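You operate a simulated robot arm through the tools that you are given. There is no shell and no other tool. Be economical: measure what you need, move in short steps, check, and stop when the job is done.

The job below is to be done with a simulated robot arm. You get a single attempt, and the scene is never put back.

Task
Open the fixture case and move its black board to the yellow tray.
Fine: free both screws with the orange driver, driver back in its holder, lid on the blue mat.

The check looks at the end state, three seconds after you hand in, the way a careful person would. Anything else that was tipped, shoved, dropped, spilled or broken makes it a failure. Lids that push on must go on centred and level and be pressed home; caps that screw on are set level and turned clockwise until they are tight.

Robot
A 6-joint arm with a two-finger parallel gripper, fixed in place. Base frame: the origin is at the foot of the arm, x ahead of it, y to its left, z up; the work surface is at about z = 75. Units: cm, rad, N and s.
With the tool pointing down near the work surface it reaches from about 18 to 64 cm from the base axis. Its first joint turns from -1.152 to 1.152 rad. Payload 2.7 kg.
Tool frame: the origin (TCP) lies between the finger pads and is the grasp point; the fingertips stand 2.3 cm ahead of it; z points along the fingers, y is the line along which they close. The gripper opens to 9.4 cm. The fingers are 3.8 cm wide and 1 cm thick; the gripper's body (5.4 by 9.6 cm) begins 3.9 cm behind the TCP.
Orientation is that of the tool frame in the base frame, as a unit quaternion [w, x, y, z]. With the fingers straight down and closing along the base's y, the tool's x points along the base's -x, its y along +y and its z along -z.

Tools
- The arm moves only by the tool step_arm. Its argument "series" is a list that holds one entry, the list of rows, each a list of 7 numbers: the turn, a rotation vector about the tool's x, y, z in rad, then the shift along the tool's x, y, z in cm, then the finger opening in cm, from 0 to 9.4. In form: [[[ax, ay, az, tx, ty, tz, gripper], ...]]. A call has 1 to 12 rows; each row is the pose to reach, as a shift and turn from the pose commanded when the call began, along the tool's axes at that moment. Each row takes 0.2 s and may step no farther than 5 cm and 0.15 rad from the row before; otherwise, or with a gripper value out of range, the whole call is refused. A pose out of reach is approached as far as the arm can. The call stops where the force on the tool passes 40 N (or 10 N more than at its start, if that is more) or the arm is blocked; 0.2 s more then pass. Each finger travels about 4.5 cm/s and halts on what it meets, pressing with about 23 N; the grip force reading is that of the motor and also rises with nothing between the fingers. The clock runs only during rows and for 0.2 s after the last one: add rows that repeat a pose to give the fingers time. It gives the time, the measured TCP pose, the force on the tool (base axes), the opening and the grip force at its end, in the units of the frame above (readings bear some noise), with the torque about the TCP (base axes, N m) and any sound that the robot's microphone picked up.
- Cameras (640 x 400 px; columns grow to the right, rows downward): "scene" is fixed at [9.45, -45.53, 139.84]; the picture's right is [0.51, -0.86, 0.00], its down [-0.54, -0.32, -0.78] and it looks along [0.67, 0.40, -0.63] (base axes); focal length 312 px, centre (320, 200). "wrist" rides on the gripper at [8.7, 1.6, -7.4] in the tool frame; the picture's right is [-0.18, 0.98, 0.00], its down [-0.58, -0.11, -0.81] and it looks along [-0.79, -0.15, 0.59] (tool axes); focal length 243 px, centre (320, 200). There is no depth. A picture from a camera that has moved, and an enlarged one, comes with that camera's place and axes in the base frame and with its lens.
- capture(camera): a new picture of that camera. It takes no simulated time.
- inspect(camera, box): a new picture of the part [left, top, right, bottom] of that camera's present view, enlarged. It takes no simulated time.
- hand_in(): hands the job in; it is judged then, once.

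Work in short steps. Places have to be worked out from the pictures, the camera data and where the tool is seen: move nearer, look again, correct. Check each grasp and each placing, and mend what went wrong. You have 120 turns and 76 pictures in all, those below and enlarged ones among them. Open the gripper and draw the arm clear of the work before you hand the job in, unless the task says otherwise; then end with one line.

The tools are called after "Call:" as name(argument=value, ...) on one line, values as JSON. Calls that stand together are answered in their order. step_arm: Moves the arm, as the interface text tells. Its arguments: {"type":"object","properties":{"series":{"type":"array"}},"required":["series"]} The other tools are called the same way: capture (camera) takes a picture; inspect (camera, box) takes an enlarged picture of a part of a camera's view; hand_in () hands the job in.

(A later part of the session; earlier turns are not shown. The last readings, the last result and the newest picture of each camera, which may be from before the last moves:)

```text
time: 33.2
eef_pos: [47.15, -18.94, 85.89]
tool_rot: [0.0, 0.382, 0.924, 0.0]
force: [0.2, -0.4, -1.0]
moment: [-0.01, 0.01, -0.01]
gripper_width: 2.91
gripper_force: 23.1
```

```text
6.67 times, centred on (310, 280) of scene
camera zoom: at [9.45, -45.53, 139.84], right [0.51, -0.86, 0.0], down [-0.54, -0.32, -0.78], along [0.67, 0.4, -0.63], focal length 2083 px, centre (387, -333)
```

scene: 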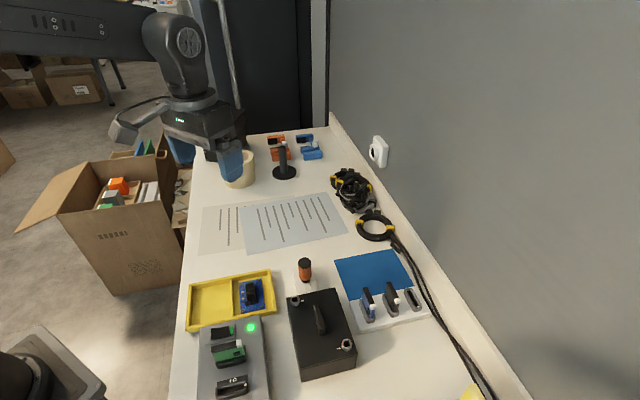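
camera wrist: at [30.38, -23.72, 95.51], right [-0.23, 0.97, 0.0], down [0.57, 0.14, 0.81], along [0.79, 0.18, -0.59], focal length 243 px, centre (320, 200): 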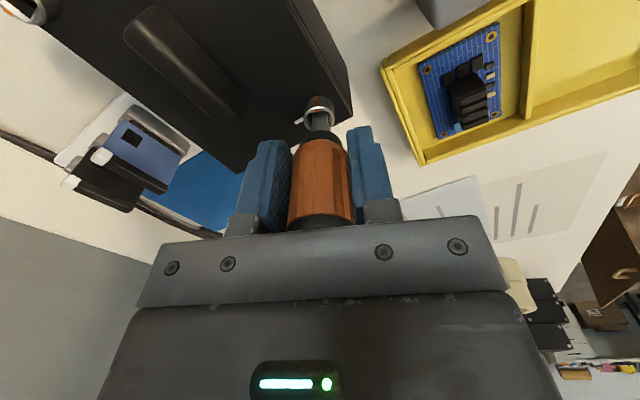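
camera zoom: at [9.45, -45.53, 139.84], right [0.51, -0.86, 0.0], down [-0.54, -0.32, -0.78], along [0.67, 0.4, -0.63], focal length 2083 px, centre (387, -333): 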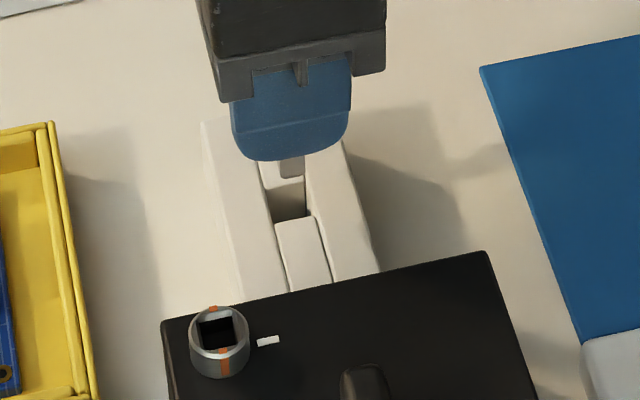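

The tip lines up with the square hole within about 1 mm. I'll lower it in with small steps.

Call:
step_arm(series=[[[0, 0, 0, 0, 0, 1, 2.2], [0, 0, 0, 0, 0, 2, 2.2], [0, 0, 0, 0, 0, 2.6, 2.2], [0, 0, 0, 0, 0, 3.2, 2.2], [0, 0, 0, 0, 0, 3.6, 2.2], [0, 0, 0, 0, 0, 3.9, 2.2], [0, 0, 0, 0, 0, 3.9, 2.2]]])

Call:
inspect(camera="scene", box=[280, 250, 340, 310])

Call:
inspect(camera="wrist", box=[250, 50, 390, 190])

```text
time: 34.8
eef_pos: [47.12, -19.03, 82.04]
tool_rot: [0.0, 0.382, 0.924, 0.0]
force: [-0.4, -0.2, -0.4]
moment: [0.02, 0.0, 0.0]
gripper_width: 2.9
gripper_force: 22.8
```

```text
6.67 times, centred on (310, 280) of scene
camera zoom: at [9.45, -45.53, 139.84], right [0.51, -0.86, 0.0], down [-0.54, -0.32, -0.78], along [0.67, 0.4, -0.63], focal length 2083 px, centre (387, -333)
```

zoom: 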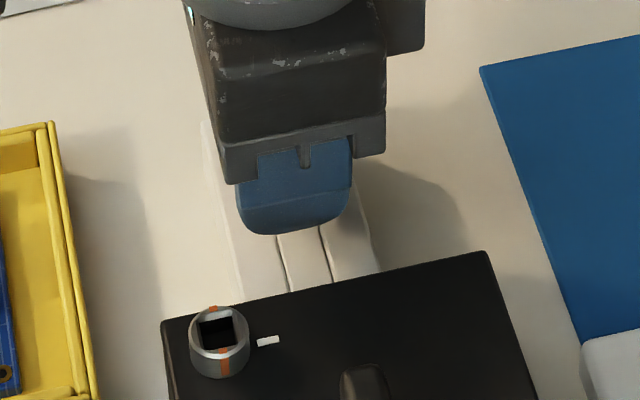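

```text
2.86 times, centred on (320, 120) of wrist
camera zoom: at [42.12, -11.56, 89.57], right [0.82, 0.57, 0.0], down [0.33, -0.49, 0.81], along [0.46, -0.67, -0.59], focal length 693 px, centre (320, 429)
```

zoom: 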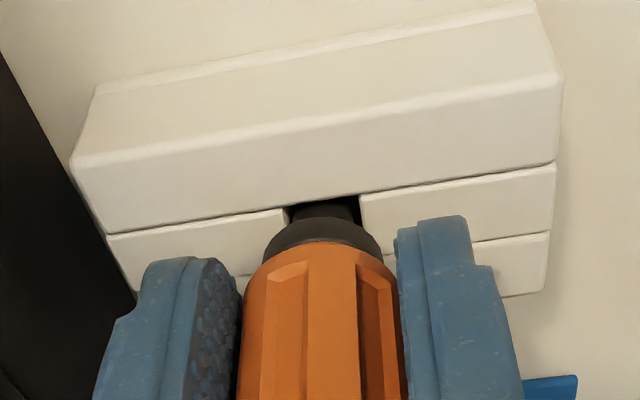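

It's in the hole without contact force yet. I'll lower slightly until it seats.

Call:
step_arm(series=[[[0, 0, 0, 0, 0, 0.15, 2.2], [0, 0, 0, 0, 0, 0.3, 2.2], [0, 0, 0, 0, 0, 0.3, 2.2]]])

```text
time: 35.6
eef_pos: [47.13, -19.0, 81.79]
tool_rot: [0.002, 0.382, 0.924, 0.001]
force: [-0.6, 0.4, 6.8]
moment: [0.08, -0.13, 0.01]
gripper_width: 2.95
gripper_force: 23.2
```

Contact (about 7 N): the driver is seated. I'll open to 5 cm and rise.

Call:
step_arm(series=[[[0, 0, 0, 0, 0, 0, 4], [0, 0, 0, 0, 0, 0, 5], [0, 0, 0, 0, 0, 0, 5], [0, 0, 0, 0, 0, -2, 5], [0, 0, 0, 0, 0, -5, 5], [0, 0, 0, 0, 0, -9, 5], [0, 0, 0, 0, 0, -13, 5], [0, 0, 0, 0, 0, -13, 5]]])

Call:
capture(camera="wrist")

Call:
inspect(camera="scene", box=[260, 240, 360, 320])

```text
time: 37.4
eef_pos: [47.3, -18.86, 94.83]
tool_rot: [0.0, 0.382, 0.924, 0.0]
force: [0.2, 0.0, -1.0]
moment: [0.0, 0.01, -0.02]
gripper_width: 5.0
gripper_force: 0.1
```

```text
33 pictures are left
camera wrist: at [42.17, -11.34, 102.32], right [0.82, 0.57, 0.0], down [0.33, -0.49, 0.81], along [0.46, -0.67, -0.59], focal length 243 px, centre (320, 200)
```

wrist: 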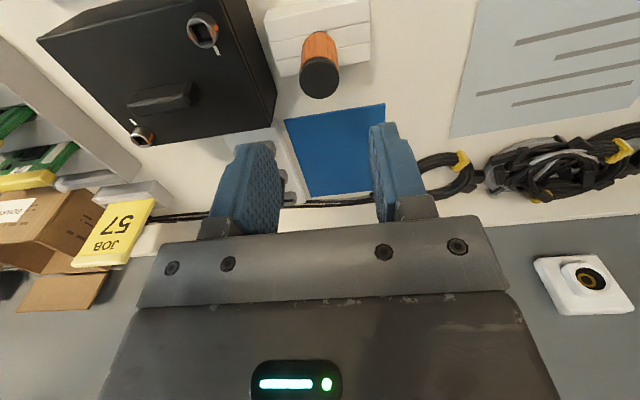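

```text
5.00 times, centred on (310, 280) of scene
camera zoom: at [9.45, -45.53, 139.84], right [0.51, -0.86, 0.0], down [-0.54, -0.32, -0.78], along [0.67, 0.4, -0.63], focal length 1562 px, centre (370, -200)
```

zoom: 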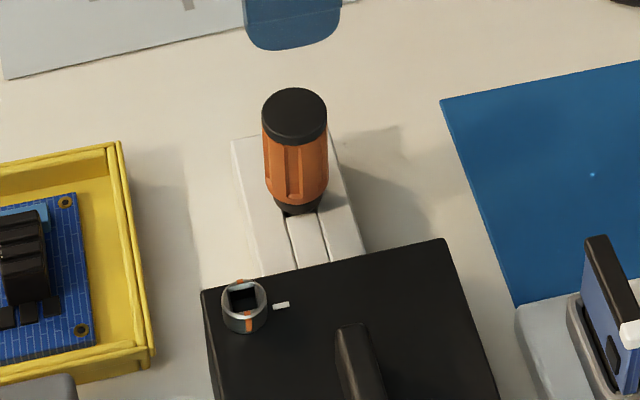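

The driver is back and upright. Before lifting the lid I'll test the arm's reach over the mat, at the yaw I'd place it with, staying well above everything.

Call:
step_arm(series=[[[0, 0, 0, -3.8, -0.2, 0, 5], [0, 0, 0, -7.6, -0.4, 0, 5], [0, 0, 0, -11.4, -0.6, 0, 5], [0, 0, 0, -15.1, -0.78, 0, 5], [0, 0, 0, -15.1, -0.78, 4, 5], [0, 0, 0, -15.1, -0.78, 8, 5], [0, 0, 0, -15.1, -0.78, 12, 5], [0, 0, 0, -15.1, -0.78, 15, 5], [0, 0, 0, -15.1, -0.78, 15, 5]]])

```text
time: 39.4
eef_pos: [56.47, -29.77, 79.8]
tool_rot: [0.0, 0.382, 0.924, 0.0]
force: [0.1, 0.4, -0.3]
moment: [0.0, 0.02, 0.0]
gripper_width: 4.98
gripper_force: 0.3
out of reach, approached as far as the arm can: row 4, 8, 9
```

Without tilt the arm stops at r≈63.9. Tilting the tool outward should buy reach, so I'll raise a bit and test with a 0.2 rad tilt (fingers leaning away).

Call:
step_arm(series=[[[0, 0, 0, 0, 0, -3, 5], [0, -0.1, 0, 0, 0, -3, 5], [0, -0.2, 0, 0, 0, -3, 5], [0, -0.2, 0, -1, 0, -3, 5], [0, -0.2, 0, -2, 0, -1.5, 5], [0, -0.2, 0, -2, 0, 0, 5], [0, -0.2, 0, -2, 0, 0, 5]]])

```text
time: 41.0
eef_pos: [58.07, -31.28, 79.89]
tool_rot: [0.093, 0.381, 0.919, -0.038]
force: [0.8, -0.2, -0.3]
moment: [-0.02, 0.04, 0.0]
gripper_width: 4.99
gripper_force: 0.2
```

Tilted, the arm reached r≈66 comfortably, so I'll grip the lid handle with this same tilt. First rise and remove the tilt.

Call:
step_arm(series=[[[0, 0, 0, 0, 0, -4, 5], [0, 0, 0, 0, 0, -8, 5], [0, 0.1, 0, 0, 0, -12, 5], [0, 0.2, 0, 0, 0, -15, 5], [0, 0.2, 0, 0, 0, -15, 5]]])

```text
time: 42.2
eef_pos: [55.9, -29.11, 94.73]
tool_rot: [-0.001, 0.382, 0.924, 0.0]
force: [0.9, 0.4, -0.2]
moment: [0.02, 0.02, 0.01]
gripper_width: 5.0
gripper_force: 0.0
```

Now traverse to above the case handle, yawing by 90° (counter-clockwise) on the way.

Call:
step_arm(series=[[[0, 0, -0.131, 1.11, -1.02, 0, 5], [0, 0, -0.262, 2.22, -2.05, 0, 5], [0, 0, -0.393, 3.32, -3.08, 0, 5], [0, 0, -0.524, 4.43, -4.1, 0, 5], [0, 0, -0.654, 5.54, -5.12, 0, 5], [0, 0, -0.785, 6.65, -6.15, 0, 5], [0, 0, -0.916, 7.76, -7.18, 0, 5], [0, 0, -1.047, 8.87, -8.2, 0, 5], [0, 0, -1.178, 9.98, -9.22, 0, 5], [0, 0, -1.309, 11.1, -10.25, 0, 5], [0, 0, -1.44, 12.2, -11.3, 0, 5], [0, 0, -1.57, 13.3, -12.3, 0, 5]]])

Call:
capture(camera="wrist")

Call:
inspect(camera="scene", box=[270, 270, 370, 390])

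```text
time: 44.8
eef_pos: [37.79, -28.62, 94.54]
tool_rot: [0.0, -0.385, 0.923, 0.0]
force: [-0.1, -0.7, 0.2]
moment: [-0.01, -0.02, 0.01]
gripper_width: 5.02
gripper_force: 0.1
```

```text
31 pictures are left
camera wrist: at [30.56, -33.31, 102.11], right [-0.57, 0.82, 0.0], down [0.49, 0.34, 0.81], along [0.66, 0.46, -0.59], focal length 243 px, centre (320, 200)
```

wrist: 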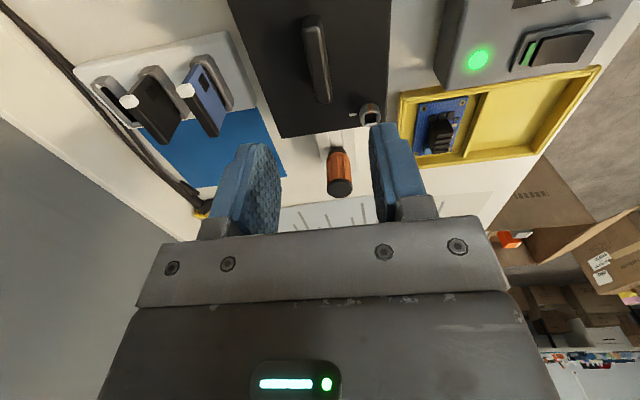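

```text
3.33 times, centred on (320, 330) of scene
camera zoom: at [9.45, -45.53, 139.84], right [0.51, -0.86, 0.0], down [-0.54, -0.32, -0.78], along [0.67, 0.4, -0.63], focal length 1042 px, centre (320, -233)
```

zoom: 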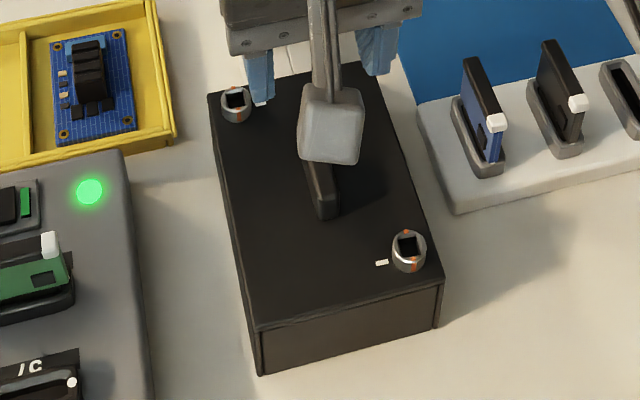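

The handle is about 5.7 cm long along the case's long axis, centred (37.6,-28.6), top about 83.3. I'll apply the tilt and go to just above it, offset 1.2 cm along tool +x.

Call:
step_arm(series=[[[0, -0.07, 0, 0.5, 0.06, 2, 4], [0, -0.14, 0, 1, 0.12, 4, 4], [0, -0.2, 0, 1.33, 0.17, 6, 4], [0, -0.2, 0, 1.33, 0.17, 8, 4], [0, -0.2, 0, 1.33, 0.17, 8, 4]]])

Call:
inspect(camera="wrist", box=[220, 20, 420, 220])

Call:
inspect(camera="scene", box=[280, 270, 360, 370])

```text
time: 46.0
eef_pos: [36.54, -29.32, 86.55]
tool_rot: [0.093, -0.38, 0.919, 0.037]
force: [-0.2, 1.0, -0.1]
moment: [0.02, 0.05, -0.04]
gripper_width: 4.0
gripper_force: 0.1
```

```text
2.00 times, centred on (320, 120) of wrist
camera zoom: at [28.39, -35.11, 92.16], right [-0.57, 0.82, 0.04], down [0.37, 0.21, 0.91], along [0.74, 0.53, -0.42], focal length 485 px, centre (320, 360)
```

zoom: 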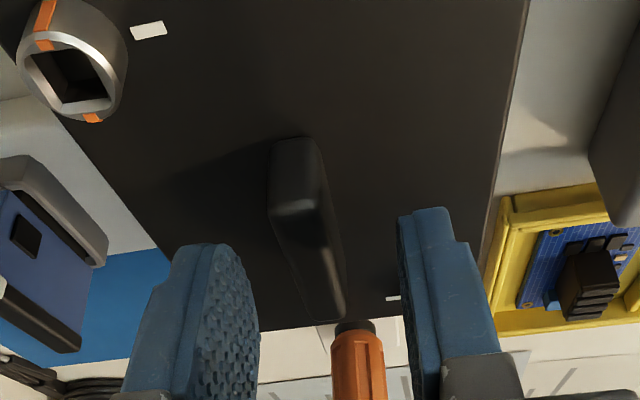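

```text
4.00 times, centred on (320, 320) of scene
camera zoom: at [9.45, -45.53, 139.84], right [0.51, -0.86, 0.0], down [-0.54, -0.32, -0.78], along [0.67, 0.4, -0.63], focal length 1250 px, centre (320, -280)
```

zoom: 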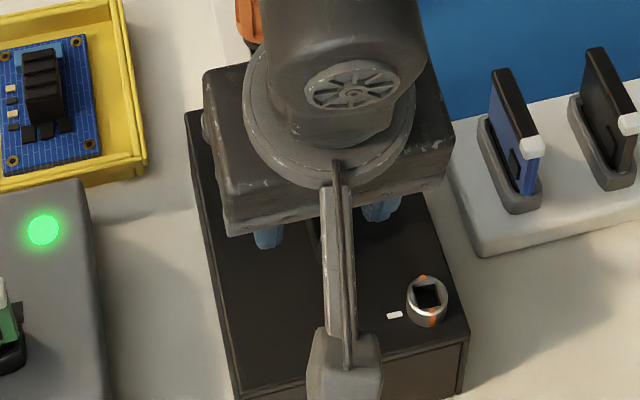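

The fingers straddle the handle. I'll descend vertically about 2 cm in small steps, watching for contact.

Call:
step_arm(series=[[[0, 0, 0, 0.2, 0, 0.98, 4], [0, 0, 0, 0.3, 0, 1.47, 4], [0, 0, 0, 0.36, 0, 1.76, 4], [0, 0, 0, 0.4, 0, 1.96, 4], [0, 0, 0, 0.44, 0, 2.15, 4], [0, 0, 0, 0.44, 0, 2.15, 4]]])

Call:
inspect(camera="wrist", box=[220, 20, 420, 220])

```text
time: 47.4
eef_pos: [36.71, -29.41, 84.47]
tool_rot: [0.093, -0.38, 0.919, 0.039]
force: [0.1, 0.3, -0.5]
moment: [0.01, 0.0, 0.01]
gripper_width: 3.98
gripper_force: 0.1
```

```text
2.00 times, centred on (320, 120) of wrist
camera zoom: at [28.47, -35.07, 89.99], right [-0.57, 0.82, 0.04], down [0.37, 0.21, 0.91], along [0.74, 0.53, -0.42], focal length 485 px, centre (320, 360)
```

zoom: 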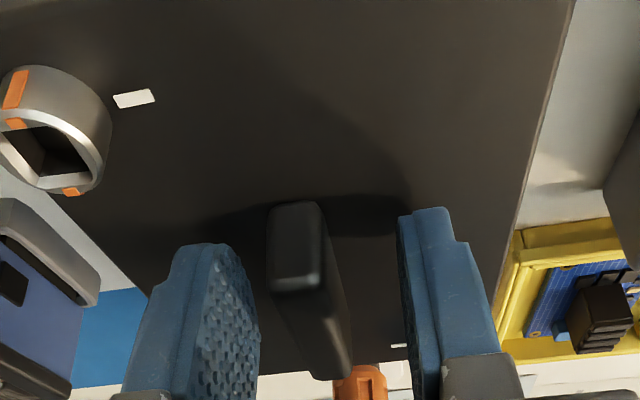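

No contact yet. I'll go 0.3 cm lower and close on the handle.

Call:
step_arm(series=[[[0, 0, 0, 0.03, 0, 0.15, 4], [0, 0, 0, 0.06, 0, 0.3, 4], [0, 0, 0, 0.06, 0, 0.3, 2.5], [0, 0, 0, 0.06, 0, 0.3, 1.2], [0, 0, 0, 0.06, 0, 0.3, 0.6], [0, 0, 0, 0.06, 0, 0.3, 0.6]]])

```text
time: 48.8
eef_pos: [36.85, -29.51, 84.25]
tool_rot: [0.095, -0.382, 0.919, 0.035]
force: [6.3, -5.8, 23.0]
moment: [-0.14, 0.25, 0.07]
gripper_width: 1.52
gripper_force: 9.8
```

Gripped at about 1.5 cm, but there is some down-load and sideways load. I'll relieve both while letting the fingers finish closing.

Call:
step_arm(series=[[[0, 0, 0, -0.02, -0.06, -0.1, 0.6], [0, 0, 0, -0.03, -0.1, -0.15, 0.6], [0, 0, 0, -0.03, -0.1, -0.15, 0.6]]])

```text
time: 49.6
eef_pos: [36.66, -29.41, 84.11]
tool_rot: [0.093, -0.381, 0.919, 0.037]
force: [5.6, -8.2, 11.2]
moment: [-0.04, -0.01, -0.08]
gripper_width: 1.37
gripper_force: 22.8
```

Firm grip on the handle (1.37 cm, 23 N). I'll lift slowly and vertically.

Call:
step_arm(series=[[[0, 0, 0, -0.04, -0.08, -0.2, 0.6], [0, 0, 0, -0.1, -0.1, -0.5, 0.6], [0, 0, 0, -0.2, -0.1, -1, 0.6], [0, 0, 0, -0.4, -0.1, -2, 0.6], [0, 0, 0, -0.4, -0.1, -2, 0.6]]])

Call:
inspect(camera="scene", box=[260, 260, 380, 390])

```text
time: 50.8
eef_pos: [36.74, -29.41, 86.17]
tool_rot: [0.093, -0.381, 0.919, 0.039]
force: [0.1, -1.2, -0.5]
moment: [0.01, 0.07, -0.01]
gripper_width: 1.36
gripper_force: 18.0
```

```text
3.08 times, centred on (320, 325) of scene
camera zoom: at [9.45, -45.53, 139.84], right [0.51, -0.86, 0.0], down [-0.54, -0.32, -0.78], along [0.67, 0.4, -0.63], focal length 961 px, centre (320, -185)
```

zoom: 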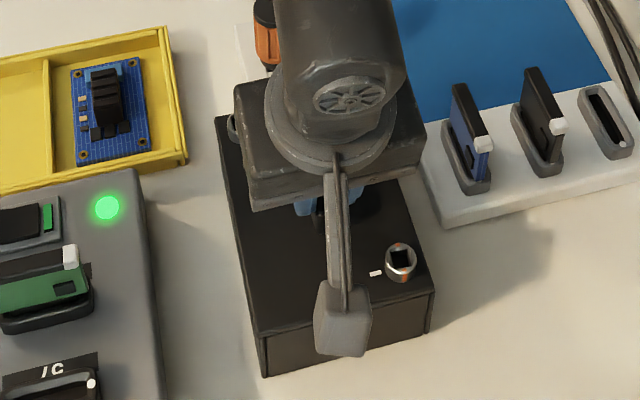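

It's unclear from the scene whether the lid came up; I'll check with the wrist camera.

Call:
capture(camera="wrist")

```text
25 pictures are left
camera wrist: at [28.67, -35.16, 91.92], right [-0.57, 0.82, 0.04], down [0.37, 0.21, 0.91], along [0.74, 0.53, -0.42], focal length 243 px, centre (320, 200)
```

wrist: 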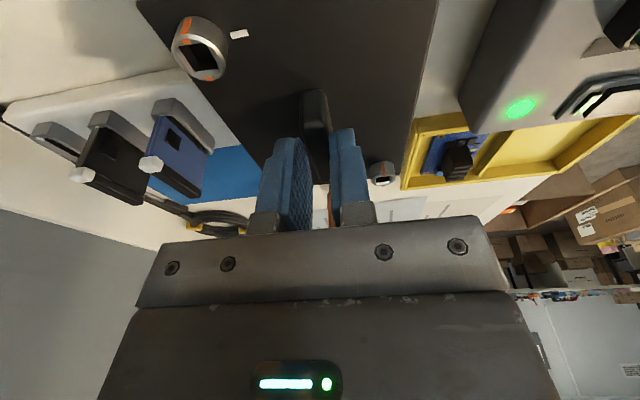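

The lid stayed down; the tilted fingers slipped up the handle. I'll reopen, remove the tilt for full pad contact, lower and regrip.

Call:
step_arm(series=[[[0, 0, 0, 0, 0, 0, 2.5], [0, 0, 0, 0, 0, 0, 4], [0, 0.1, 0, 0, 0.1, 0, 4], [0, 0.2, 0, 0, 0.1, 0, 4], [0, 0.2, 0, 0.2, 0.1, 1, 4], [0, 0.2, 0, 0.34, 0.1, 1.7, 4], [0, 0.2, 0, 0.44, 0.1, 2.16, 4], [0, 0.2, 0, 0.44, 0.1, 2.16, 4]]])

```text
time: 52.6
eef_pos: [36.55, -29.38, 84.06]
tool_rot: [0.0, -0.383, 0.924, 0.0]
force: [0.3, -0.6, 0.0]
moment: [0.0, -0.01, 0.0]
gripper_width: 3.99
gripper_force: 0.1
```

Untilted and level with no contact. I'll shift slightly toward the handle's true centre and close.

Call:
step_arm(series=[[[0, 0, 0, 0, -0.3, 0.1, 4], [0, 0, 0, 0, -0.3, 0.1, 2.5], [0, 0, 0, 0, -0.3, 0.1, 1.2], [0, 0, 0, 0, -0.3, 0.1, 0.3], [0, 0, 0, 0, -0.3, 0.1, 0.3], [0, 0, 0, 0, -0.3, 0.1, 0.3]]])

Call:
step_arm(series=[[[0, 0, 0, 0, 0, -0.15, 0.3], [0, 0, 0, 0, 0, -0.3, 0.3], [0, 0, 0, 0, 0, -0.3, 0.3]]])

```text
time: 54.0
eef_pos: [36.89, -29.55, 83.98]
tool_rot: [0.0, -0.383, 0.924, 0.0]
force: [0.0, -0.8, 0.4]
moment: [-0.01, 0.06, 0.04]
gripper_width: 1.36
gripper_force: 22.8
```

```text
time: 54.8
eef_pos: [36.96, -29.61, 84.25]
tool_rot: [0.0, -0.383, 0.924, 0.0]
force: [0.5, -0.6, -1.3]
moment: [-0.05, 0.0, -0.02]
gripper_width: 1.36
gripper_force: 22.8
```

Clean grip with no side force. I'll lift further and check against the picture.

Call:
step_arm(series=[[[0, 0, 0, 0, 0, -0.5, 0.3], [0, 0, 0, 0, 0, -1, 0.3], [0, 0, 0, 0, 0, -2, 0.3], [0, 0, 0, 0, 0, -3, 0.3], [0, 0, 0, 0, 0, -3, 0.3]]])

Call:
capture(camera="scene")

```text
time: 56.0
eef_pos: [36.98, -29.58, 87.44]
tool_rot: [-0.001, -0.382, 0.924, 0.0]
force: [0.2, -0.5, -1.4]
moment: [-0.02, 0.04, -0.01]
gripper_width: 1.34
gripper_force: 23.0
```

```text
24 pictures are left
```

scene: 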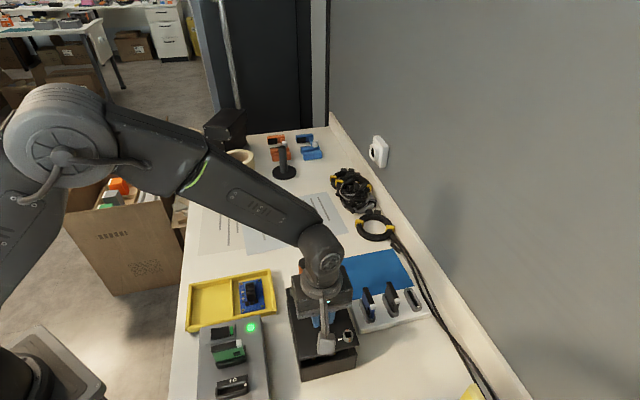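

Call:
inspect(camera="scene", box=[270, 270, 370, 390])

```text
3.33 times, centred on (320, 330) of scene
camera zoom: at [9.45, -45.53, 139.84], right [0.51, -0.86, 0.0], down [-0.54, -0.32, -0.78], along [0.67, 0.4, -0.63], focal length 1042 px, centre (320, -233)
```

zoom: 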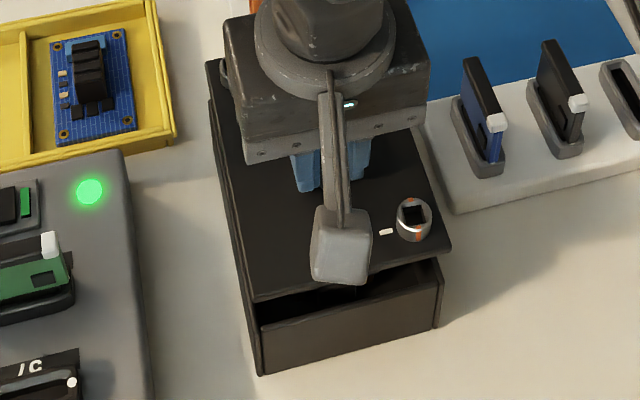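

The lid is up. I'll raise it clear of the driver and cards, then traverse to the mat, yawing 90° clockwise so its long side suits the mat.

Call:
step_arm(series=[[[0, 0, 0, 0, 0, -2, 0.3], [0, 0, 0, 0, 0, -4, 0.3], [0, 0, 0, 0, 0, -6.5, 0.3], [0, 0, 0, 0, 0, -6.5, 0.3]]])

Call:
step_arm(series=[[[0, 0, 0.131, -1.23, -1.1, 0, 0.3], [0, 0, 0.262, -2.46, -2.2, 0, 0.3], [0, 0, 0.393, -3.7, -3.3, 0, 0.3], [0, 0, 0.524, -4.93, -4.41, 0, 0.3], [0, 0, 0.654, -6.16, -5.51, 0, 0.3], [0, 0, 0.785, -7.39, -6.61, 0, 0.3], [0, 0, 0.916, -8.62, -7.71, 0, 0.3], [0, 0, 1.047, -9.85, -8.81, 0, 0.3], [0, 0, 1.178, -11.1, -9.92, 0, 0.3], [0, 0, 1.309, -12.3, -11.0, 0, 0.3], [0, 0, 1.44, -13.55, -12.1, 0, 0.3], [0, 0, 1.57, -14.78, -13.22, 0, 0.3]]])

Call:
capture(camera="scene")

```text
time: 57.0
eef_pos: [36.96, -29.63, 93.79]
tool_rot: [0.0, -0.382, 0.924, 0.0]
force: [-0.5, 0.1, -0.6]
moment: [-0.02, 0.01, 0.0]
gripper_width: 1.38
gripper_force: 23.3
```

```text
time: 59.6
eef_pos: [56.77, -28.42, 93.93]
tool_rot: [-0.001, 0.383, 0.924, 0.0]
force: [1.0, -0.5, -1.2]
moment: [0.02, 0.02, -0.02]
gripper_width: 1.37
gripper_force: 23.1
```

```text
22 pictures are left
```

scene: 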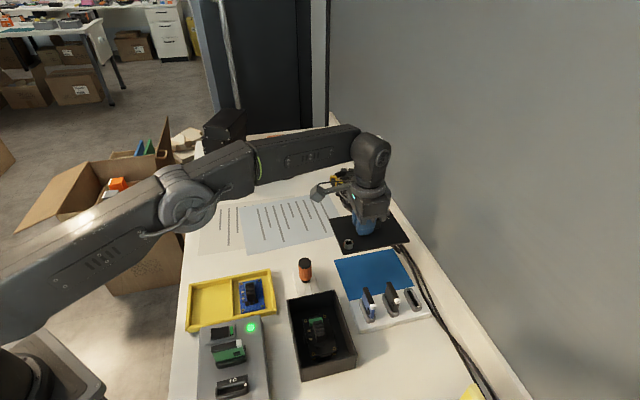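

The lid hangs level and is over the mat. I'll lower it, slowing near the surface.

Call:
step_arm(series=[[[0, 0, 0, 0, 0, 4, 0.3], [0, 0, 0, 0, 0, 8, 0.3], [0, 0, 0, 0, 0, 11, 0.3], [0, 0, 0, 0, 0, 12.5, 0.3], [0, 0, 0, 0, 0, 13.3, 0.3], [0, 0, 0, 0, 0, 13.3, 0.3]]])

Call:
inspect(camera="scene", box=[310, 210, 440, 320])

```text
time: 61.0
eef_pos: [56.82, -28.46, 80.27]
tool_rot: [0.0, 0.382, 0.924, 0.0]
force: [-0.2, -0.4, -1.0]
moment: [0.0, 0.04, 0.01]
gripper_width: 1.36
gripper_force: 23.1
```

```text
3.64 times, centred on (375, 265) of scene
camera zoom: at [9.45, -45.53, 139.84], right [0.51, -0.86, 0.0], down [-0.54, -0.32, -0.78], along [0.67, 0.4, -0.63], focal length 1136 px, centre (120, -36)
```

zoom: 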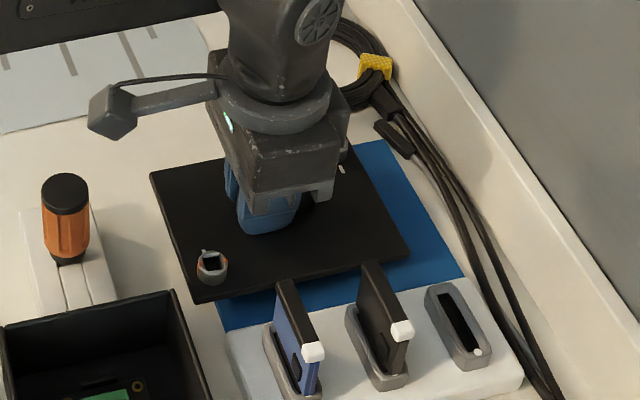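

Still above the mat. I'll lower in small steps until contact.

Call:
step_arm(series=[[[0, 0, 0, 0, 0, 0.6, 0.3], [0, 0, 0, 0, 0, 1.0, 0.3], [0, 0, 0, 0, 0, 1.3, 0.3], [0, 0, 0, 0, 0, 1.6, 0.3], [0, 0, 0, 0, 0, 1.6, 0.3]]])

```text
time: 62.2
eef_pos: [56.85, -28.35, 79.0]
tool_rot: [0.0, 0.383, 0.924, -0.001]
force: [-6.9, 4.3, 14.6]
moment: [0.24, 0.33, -0.01]
gripper_width: 1.34
gripper_force: 22.8
```

Contact with the mat (about 15 N). I'll unload slightly and open the fingers.

Call:
step_arm(series=[[[0, 0, 0, 0, 0, -0.25, 0.3], [0, 0, 0, 0, 0, -0.25, 1.5], [0, 0, 0, 0, 0, -0.25, 3], [0, 0, 0, 0, 0, -0.25, 3], [0, 0, 0, 0, 0, -0.4, 3]]])

Call:
inspect(camera="scene", box=[310, 210, 440, 320])

```text
time: 63.4
eef_pos: [56.73, -28.47, 79.32]
tool_rot: [-0.001, 0.382, 0.924, 0.0]
force: [-0.4, 0.7, -0.5]
moment: [0.0, -0.03, 0.0]
gripper_width: 2.98
gripper_force: 0.1
```

```text
3.64 times, centred on (375, 265) of scene
camera zoom: at [9.45, -45.53, 139.84], right [0.51, -0.86, 0.0], down [-0.54, -0.32, -0.78], along [0.67, 0.4, -0.63], focal length 1136 px, centre (120, -36)
```

zoom: 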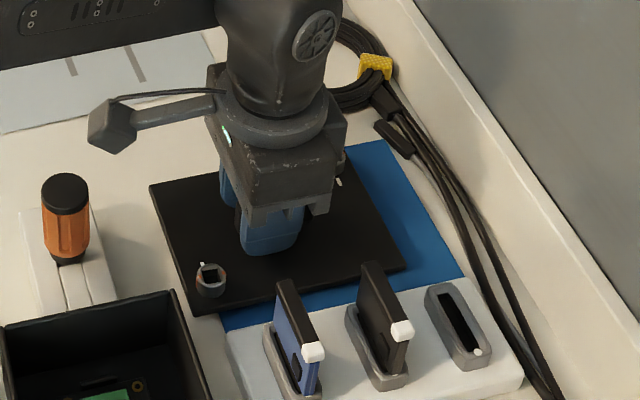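

The lid lies on the mat, overhanging its near edge by about 1.5 cm. I'll tilt the tool, regrip the handle and drag it about 2.1 cm outward.

Call:
step_arm(series=[[[0, -0.1, 0, 0, 0, 0, 3], [0, -0.2, 0, 0, 0, 0, 3], [0, -0.2, 0, 0, 0, 0, 2], [0, -0.2, 0, 0, 0, 0, 1], [0, -0.2, 0, 0, 0, 0, 0.5], [0, -0.2, 0, 0, 0, 0, 0.5]]])

```text
time: 64.8
eef_pos: [56.84, -28.36, 79.42]
tool_rot: [0.096, 0.38, 0.919, -0.038]
force: [-1.1, 4.8, 19.2]
moment: [0.03, -0.06, -0.03]
gripper_width: 1.38
gripper_force: 23.0
```

Regripped, but a finger corner presses down on the lid. I'll raise 0.2 and then drag outward.

Call:
step_arm(series=[[[0, 0, 0, -0.05, 0, -0.22, 0.5], [0, 0, 0, -0.54, 0, -0.12, 0.5], [0, 0, 0, -1.03, 0, -0.02, 0.5], [0, 0, 0, -1.5, 0, 0.08, 0.5], [0, 0, 0, -2.1, 0, 0.2, 0.5], [0, 0, 0, -2.1, 0, 0.2, 0.5]]])

Call:
inspect(camera="scene", box=[310, 210, 440, 320])

```text
time: 66.2
eef_pos: [58.17, -29.82, 79.39]
tool_rot: [0.092, 0.38, 0.919, -0.039]
force: [-0.2, 0.3, -0.6]
moment: [0.02, -0.02, 0.0]
gripper_width: 1.37
gripper_force: 22.2
```

```text
3.64 times, centred on (375, 265) of scene
camera zoom: at [9.45, -45.53, 139.84], right [0.51, -0.86, 0.0], down [-0.54, -0.32, -0.78], along [0.67, 0.4, -0.63], focal length 1136 px, centre (120, -36)
```

zoom: 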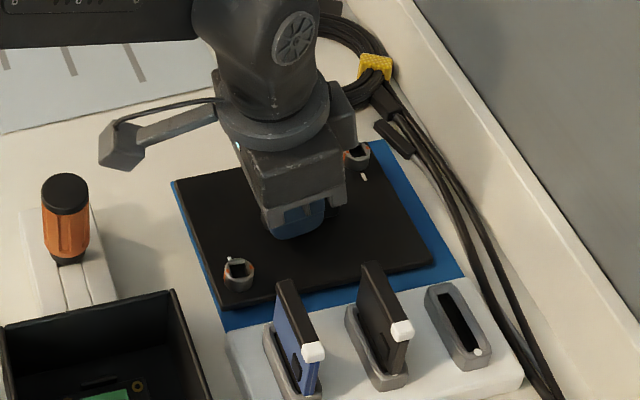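

Nearly right; another 0.7 cm outward will clear the near edge.

Call:
step_arm(series=[[[0, 0, 0, -0.35, 0, 0.07, 0.5], [0, 0, 0, -0.69, 0, 0.14, 0.5], [0, 0, 0, -0.69, 0, 0.14, 0.5], [0, 0, 0, -0.69, 0, 0.14, 2], [0, 0, 0, -0.69, 0, 0.14, 4], [0, 0, 0, -0.69, 0, 0.14, 4], [0, 0, 0, -0.69, 0, -3, 4], [0, 0, 0, -0.69, 0, -7, 4], [0, 0.1, 0, -0.69, 0, -11, 4], [0, 0.2, 0, -0.69, 0, -15, 4]]])

Call:
capture(camera="scene")

Call:
inspect(camera="scene", box=[310, 210, 440, 320])

```text
time: 68.4
eef_pos: [56.66, -28.33, 94.15]
tool_rot: [0.001, 0.382, 0.924, 0.0]
force: [0.1, -0.6, 0.0]
moment: [0.01, 0.0, 0.0]
gripper_width: 4.0
gripper_force: 0.1
```

```text
18 pictures are left
```

scene: 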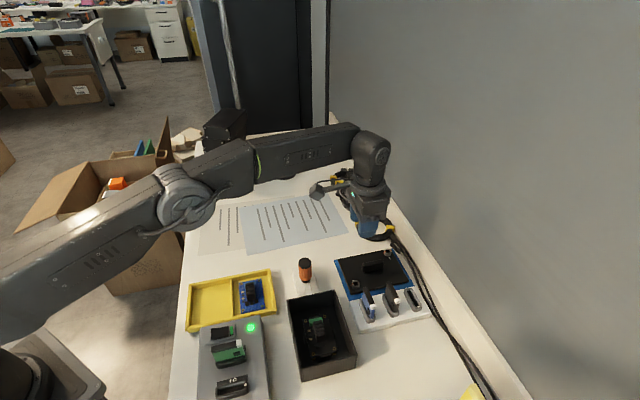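

```text
3.64 times, centred on (375, 265) of scene
camera zoom: at [9.45, -45.53, 139.84], right [0.51, -0.86, 0.0], down [-0.54, -0.32, -0.78], along [0.67, 0.4, -0.63], focal length 1136 px, centre (120, -36)
```

zoom: 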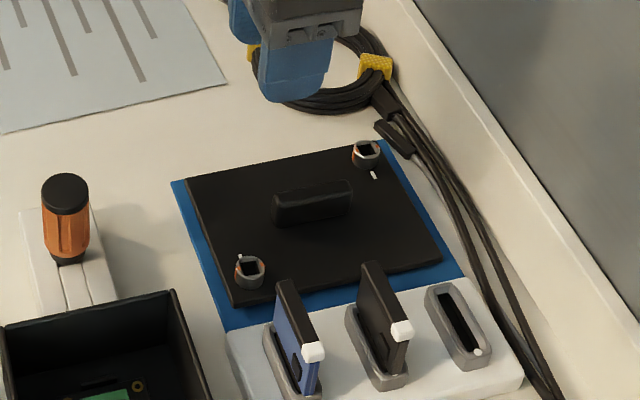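

The lid lies fully on the mat. Now look into the open case.

Call:
inspect(camera="scene", box=[280, 285, 360, 375])

Call:
step_arm(series=[[[0, 0, -0.131, 1.11, -1.02, 0, 5], [0, 0, -0.262, 2.22, -2.05, 0, 5], [0, 0, -0.393, 3.32, -3.08, 0, 5], [0, 0, -0.524, 4.43, -4.1, 0, 5], [0, 0, -0.654, 5.54, -5.12, 0, 5], [0, 0, -0.785, 6.65, -6.15, 0, 5], [0, 0, -0.916, 7.76, -7.18, 0, 5], [0, 0, -1.047, 8.87, -8.2, 0, 5], [0, 0, -1.178, 9.98, -9.22, 0, 5], [0, 0, -1.309, 11.1, -10.25, 0, 5], [0, 0, -1.44, 12.2, -11.3, 0, 5], [0, 0, -1.57, 13.3, -13.3, 0, 5]]])

Call:
inspect(camera="wrist", box=[220, 0, 420, 125])

```text
4.44 times, centred on (320, 330) of scene
camera zoom: at [9.45, -45.53, 139.84], right [0.51, -0.86, 0.0], down [-0.54, -0.32, -0.78], along [0.67, 0.4, -0.63], focal length 1389 px, centre (320, -378)
```

zoom: 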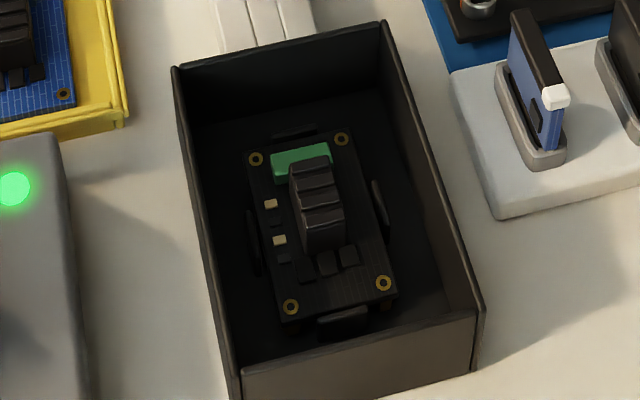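

```text
time: 71.0
eef_pos: [37.79, -28.2, 94.31]
tool_rot: [0.0, -0.383, 0.924, -0.001]
force: [-0.3, -0.7, 0.1]
moment: [0.0, -0.02, -0.04]
gripper_width: 4.99
gripper_force: 0.0
```

```text
3.20 times, centred on (320, 62) of wrist
camera zoom: at [30.54, -33.08, 101.93], right [-0.57, 0.82, 0.0], down [0.49, 0.34, 0.81], along [0.66, 0.46, -0.59], focal length 776 px, centre (320, 640)
```

zoom: 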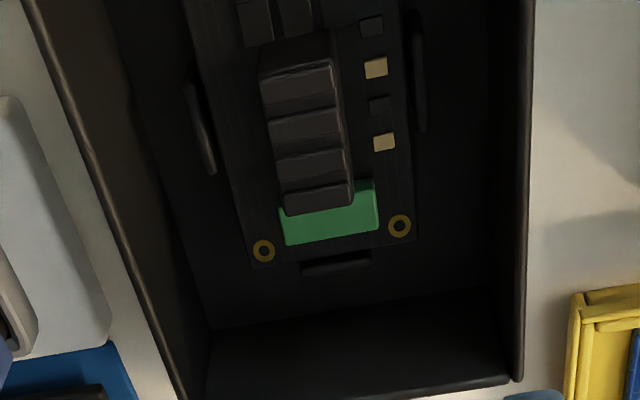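

The black board sits centred in the case with a finned block (about 1.8 × 3 cm, top ~79) to grip, centre near (38.05,-28.2). I'll narrow the fingers and descend to just above it, then look.

Call:
step_arm(series=[[[0, 0, 0, -0.1, -0.1, 4, 4], [0, 0, 0, -0.17, -0.2, 8, 3.2], [0, 0, 0, -0.17, -0.2, 11.3, 3.2], [0, 0, 0, -0.17, -0.2, 11.3, 3.2]]])

Call:
inspect(camera="wrist", box=[220, 20, 420, 220])

```text
time: 72.0
eef_pos: [37.88, -28.55, 83.04]
tool_rot: [0.0, -0.382, 0.924, 0.0]
force: [0.3, 0.1, -0.2]
moment: [-0.07, 0.01, 0.0]
gripper_width: 3.21
gripper_force: 0.1
```

```text
2.00 times, centred on (320, 120) of wrist
camera zoom: at [30.6, -33.23, 90.59], right [-0.56, 0.83, 0.0], down [0.49, 0.33, 0.81], along [0.67, 0.46, -0.59], focal length 485 px, centre (320, 360)
```

zoom: 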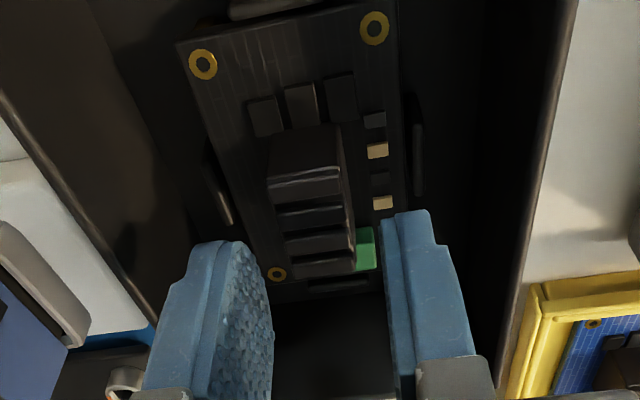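

Aligned laterally; block centre is 0.4 cm further along. I'll shift and descend so the tips sit about 0.7 cm above the board, then close.

Call:
step_arm(series=[[[0, 0, 0, -0.4, 0, 0.8, 3.2], [0, 0, 0, -0.4, 0, 1.6, 3.2], [0, 0, 0, -0.4, 0, 2.3, 3.2], [0, 0, 0, -0.4, 0, 2.8, 3.2], [0, 0, 0, -0.4, 0, 2.8, 3.2]]])

Call:
step_arm(series=[[[0, 0, 0, 0, 0, 0, 2.4], [0, 0, 0, 0, 0, 0, 1.6], [0, 0, 0, 0, 0, 0, 1], [0, 0, 0, 0, 0, 0, 1]]])

```text
time: 73.2
eef_pos: [38.22, -28.04, 80.12]
tool_rot: [0.0, -0.383, 0.924, 0.0]
force: [-0.4, 1.0, 1.2]
moment: [0.01, -0.01, 0.02]
gripper_width: 3.19
gripper_force: 0.0
```

```text
time: 74.2
eef_pos: [38.34, -28.11, 80.23]
tool_rot: [0.0, -0.383, 0.924, 0.0]
force: [0.5, 0.5, 0.5]
moment: [0.03, -0.03, -0.02]
gripper_width: 1.98
gripper_force: 22.6
```

Block gripped at 1.98 cm with no side load. Lift straight out.

Call:
step_arm(series=[[[0, 0, 0, 0, 0, -0.4, 1], [0, 0, 0, 0, 0, -1, 1], [0, 0, 0, 0, 0, -2, 1], [0, 0, 0, 0, 0, -4, 1], [0, 0, 0, 0, 0, -7, 1], [0, 0, 0, 0, 0, -10, 1], [0, 0, 0, 0, 0, -10, 1]]])

Call:
capture(camera="scene")

Call:
capture(camera="wrist")

```text
time: 75.8
eef_pos: [38.17, -28.09, 90.26]
tool_rot: [0.001, -0.383, 0.924, 0.0]
force: [0.7, -0.8, -0.3]
moment: [-0.01, 0.04, -0.02]
gripper_width: 1.96
gripper_force: 23.0
```

```text
13 pictures are left
```

scene: 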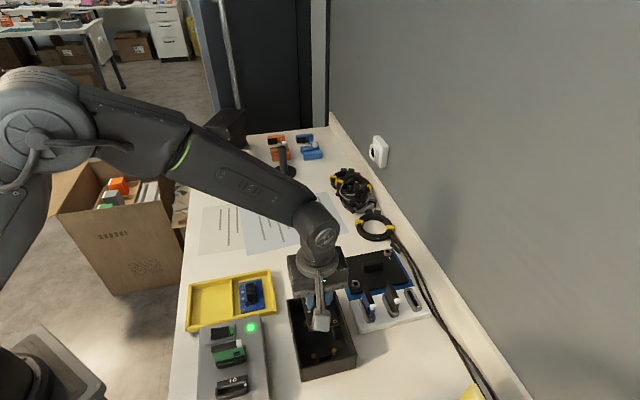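

```text
12 pictures are left
camera wrist: at [31.0, -32.81, 97.8], right [-0.56, 0.83, 0.0], down [0.49, 0.33, 0.81], along [0.67, 0.46, -0.59], focal length 243 px, centre (320, 200)
```

wrist: 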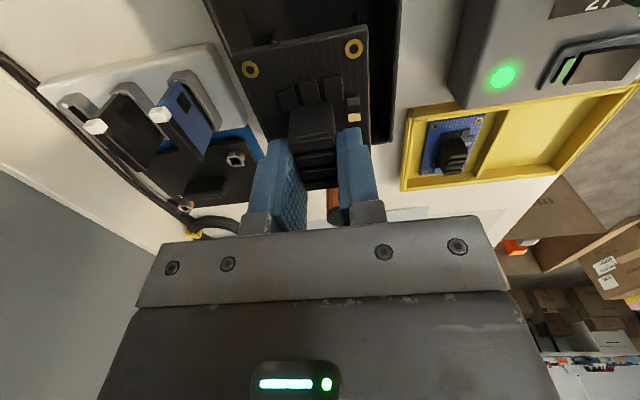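

The board is out. The tray's empty compartment spans roughly 9 × 10.6 cm, centred near (32.1,-3.1), same axes; I'll carry the board over it with the same yaw.

Call:
step_arm(series=[[[0, 0, 0, 0, 0, -1.5, 1], [0, 0, 0, -2.29, 3.65, -1.5, 1], [0, 0, 0, -4.58, 7.3, -1.5, 1], [0, 0, 0, -6.87, 10.95, -1.5, 1], [0, 0, 0, -9.15, 14.6, -1.5, 1], [0, 0, 0, -11.4, 18.25, -1.5, 1], [0, 0, 0, -13.73, 21.9, -1.5, 1], [0, 0, 0, -13.73, 21.9, -1.5, 1]]])

Call:
capture(camera="wrist")

Call:
inspect(camera="scene", box=[170, 240, 300, 340])

```text
time: 77.6
eef_pos: [32.51, -2.78, 91.49]
tool_rot: [0.0, -0.383, 0.924, 0.0]
force: [0.1, -0.1, -0.1]
moment: [0.01, -0.01, -0.05]
gripper_width: 1.98
gripper_force: 22.5
```

```text
11 pictures are left
camera wrist: at [25.25, -7.63, 99.17], right [-0.56, 0.83, 0.0], down [0.49, 0.33, 0.81], along [0.67, 0.46, -0.59], focal length 243 px, centre (320, 200)
```

wrist: 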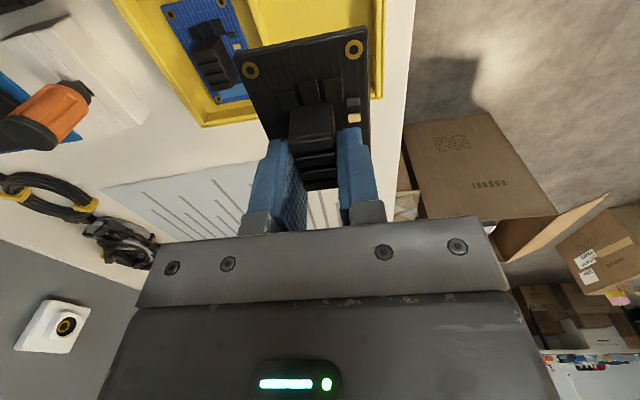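

```text
4.00 times, centred on (235, 290) of scene
camera zoom: at [9.45, -45.53, 139.84], right [0.51, -0.86, 0.0], down [-0.54, -0.32, -0.78], along [0.67, 0.4, -0.63], focal length 1250 px, centre (660, -160)
```

zoom: 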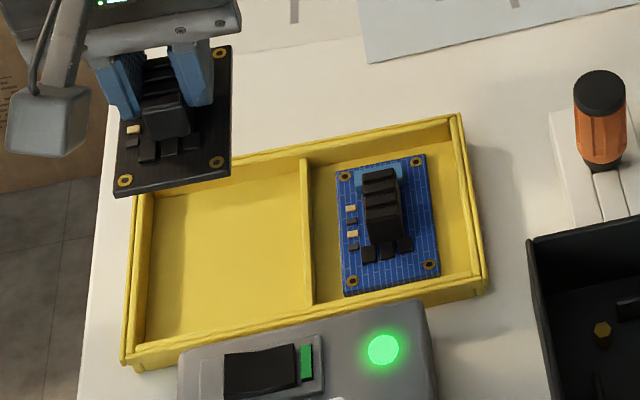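

The board is above the left compartment. I'll descend most of the way and check.

Call:
step_arm(series=[[[0, 0, 0, 0, 0, 3, 1], [0, 0, 0, 0, 0, 6, 1], [0, 0, 0, 0, 0, 9, 1], [0, 0, 0, 0, 0, 9, 1]]])

Call:
inspect(camera="scene", box=[170, 250, 290, 340])

Call:
inspect(camera="wrist", box=[200, 0, 440, 150])

```text
time: 78.6
eef_pos: [32.81, -2.87, 82.71]
tool_rot: [0.002, -0.383, 0.924, -0.001]
force: [0.0, -0.1, -1.5]
moment: [0.01, 0.0, -0.01]
gripper_width: 1.97
gripper_force: 23.0
```

```text
4.44 times, centred on (230, 295) of scene
camera zoom: at [9.45, -45.53, 139.84], right [0.51, -0.86, 0.0], down [-0.54, -0.32, -0.78], along [0.67, 0.4, -0.63], focal length 1389 px, centre (720, -222)
```

zoom: 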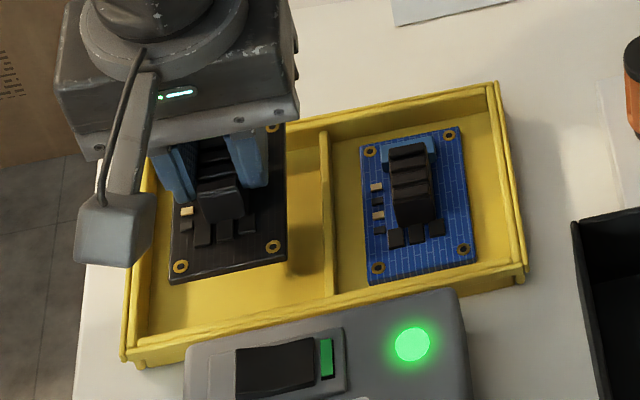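

```text
2.67 times, centred on (320, 75) of wrist
camera zoom: at [25.49, -7.7, 90.2], right [-0.56, 0.83, 0.0], down [0.49, 0.33, 0.81], along [0.67, 0.46, -0.59], focal length 647 px, centre (320, 533)
```

zoom: 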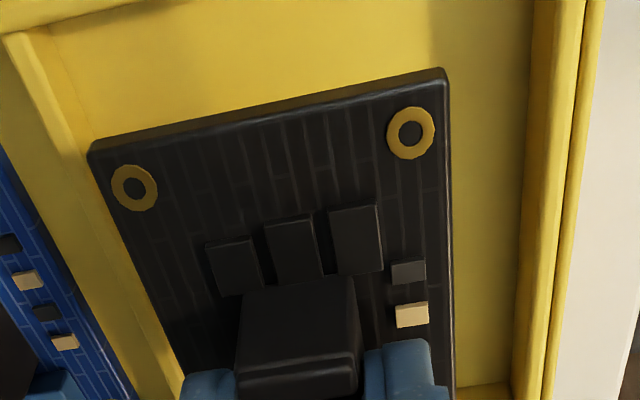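

By the rays, board edges have about 1 cm margin on all sides. I'll lower slowly until it touches the tray floor.

Call:
step_arm(series=[[[0, 0, 0, 0, 0, 1.2, 1], [0, 0, 0, 0, 0, 2.2, 1], [0, 0, 0, 0, 0, 2.8, 1], [0, 0, 0, 0, 0, 3.2, 1], [0, 0, 0, 0, 0, 3.5, 1], [0, 0, 0, 0, 0, 3.5, 1]]])

Call:
inspect(camera="scene", box=[170, 250, 290, 340])

```text
time: 80.0
eef_pos: [32.48, -2.84, 79.19]
tool_rot: [0.0, -0.383, 0.924, 0.0]
force: [0.9, 0.3, -1.0]
moment: [0.0, -0.02, 0.0]
gripper_width: 1.94
gripper_force: 22.9
```

```text
4.44 times, centred on (230, 295) of scene
camera zoom: at [9.45, -45.53, 139.84], right [0.51, -0.86, 0.0], down [-0.54, -0.32, -0.78], along [0.67, 0.4, -0.63], focal length 1389 px, centre (720, -222)
```

zoom: 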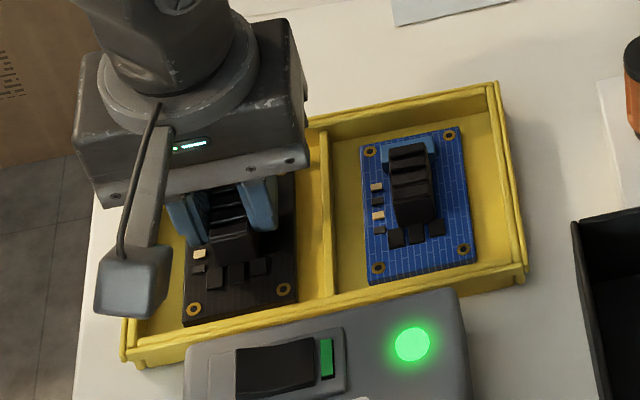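

No contact yet. I'll shift 0.3 cm away from the near wall and lower further.

Call:
step_arm(series=[[[0, 0, 0, -0.3, 0, 0, 1], [0, 0, 0, -0.3, 0, 0.25, 1], [0, 0, 0, -0.3, 0, 0.5, 1], [0, 0, 0, -0.3, 0, 0.7, 1], [0, 0, 0, -0.3, 0, 0.7, 1]]])

```text
time: 81.2
eef_pos: [32.9, -2.66, 78.51]
tool_rot: [0.001, -0.383, 0.924, 0.0]
force: [-4.3, 4.8, 20.0]
moment: [-0.02, 0.12, -0.05]
gripper_width: 1.98
gripper_force: 23.5
```

Contact at about 78.5 (20 N). I'll unload, open to 3.2 cm and rise.

Call:
step_arm(series=[[[0, 0, 0, 0, 0, -0.2, 1], [0, 0, 0, 0, 0, -0.2, 2.2], [0, 0, 0, 0, 0, -0.2, 3.2], [0, 0, 0, 0, 0, -0.2, 3.2], [0, 0, 0, 0, 0, -2, 3.2], [0, 0, 0, 0, 0, -6, 3.2], [0, 0, 0, 0, 0, -10, 3.2], [0, 0, 0, 0, 0, -14, 5], [0, 0, 0, 4, 3, -18, 8], [0, 0, 0, 4, 3, -18, 8]]])

Call:
capture(camera="scene")

Call:
inspect(camera="scene", box=[170, 250, 290, 340])

```text
refused: row 9 steps farther than a row can; nothing moved
```

```text
6 pictures are left
```

scene: 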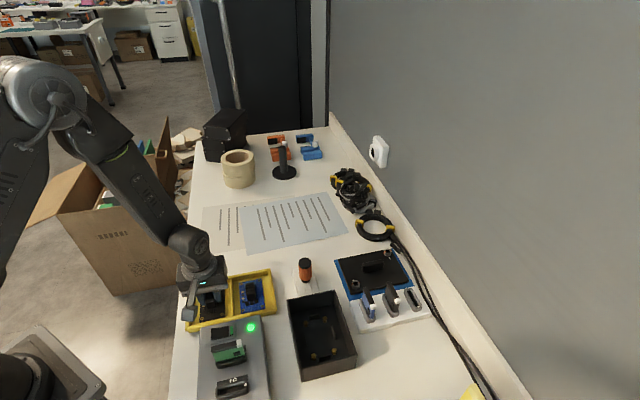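

```text
4.44 times, centred on (230, 295) of scene
camera zoom: at [9.42, -45.52, 139.84], right [0.51, -0.86, 0.0], down [-0.54, -0.32, -0.78], along [0.67, 0.4, -0.63], focal length 1389 px, centre (720, -222)
```

zoom: 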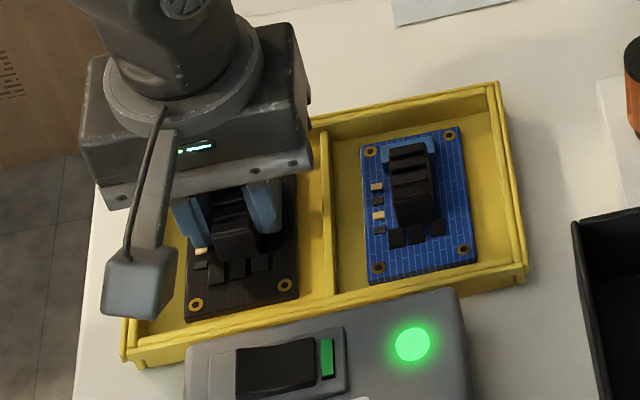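

The last row was too long and the call was refused; the board sits within the compartment. I'll repeat the release with a shorter retreat.

Call:
step_arm(series=[[[0, 0, 0, 0, 0, -0.2, 1], [0, 0, 0, 0, 0, -0.2, 2.2], [0, 0, 0, 0, 0, -0.2, 3.2], [0, 0, 0, 0, 0, -0.2, 3.2], [0, 0, 0, 0, 0, -1, 3.2], [0, 0, 0, 0, 0, -3, 3.2], [0, 0, 0, 0, 0, -7, 3.2], [0, 0, 0, 0, 0, -11, 3.2], [0, 0, 0, 0, 0, -15, 5], [0, 0, 0, 0, 0, -19, 7], [0, 0, 0, 0, 0, -23, 8], [0, 0, 0, 0, 0, -23, 8]]])

Call:
inspect(camera="scene", box=[170, 230, 300, 340])

```text
time: 83.8
eef_pos: [32.59, -2.7, 101.71]
tool_rot: [0.0, -0.383, 0.924, 0.0]
force: [-0.1, 0.5, 0.7]
moment: [-0.02, -0.02, 0.05]
gripper_width: 7.99
gripper_force: 0.0
```

```text
3.64 times, centred on (235, 285) of scene
camera zoom: at [9.45, -45.53, 139.84], right [0.51, -0.86, 0.0], down [-0.54, -0.32, -0.78], along [0.67, 0.4, -0.63], focal length 1136 px, centre (629, -109)
```

zoom: 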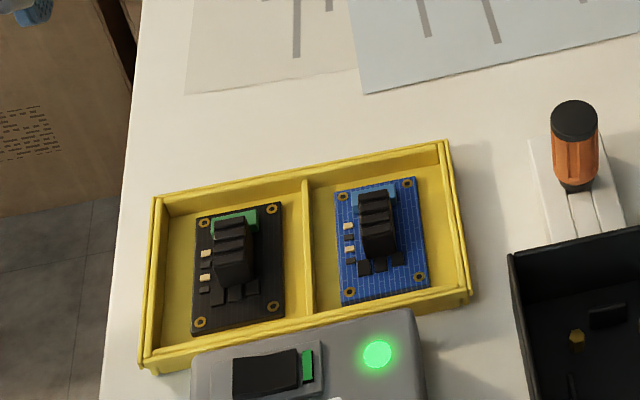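

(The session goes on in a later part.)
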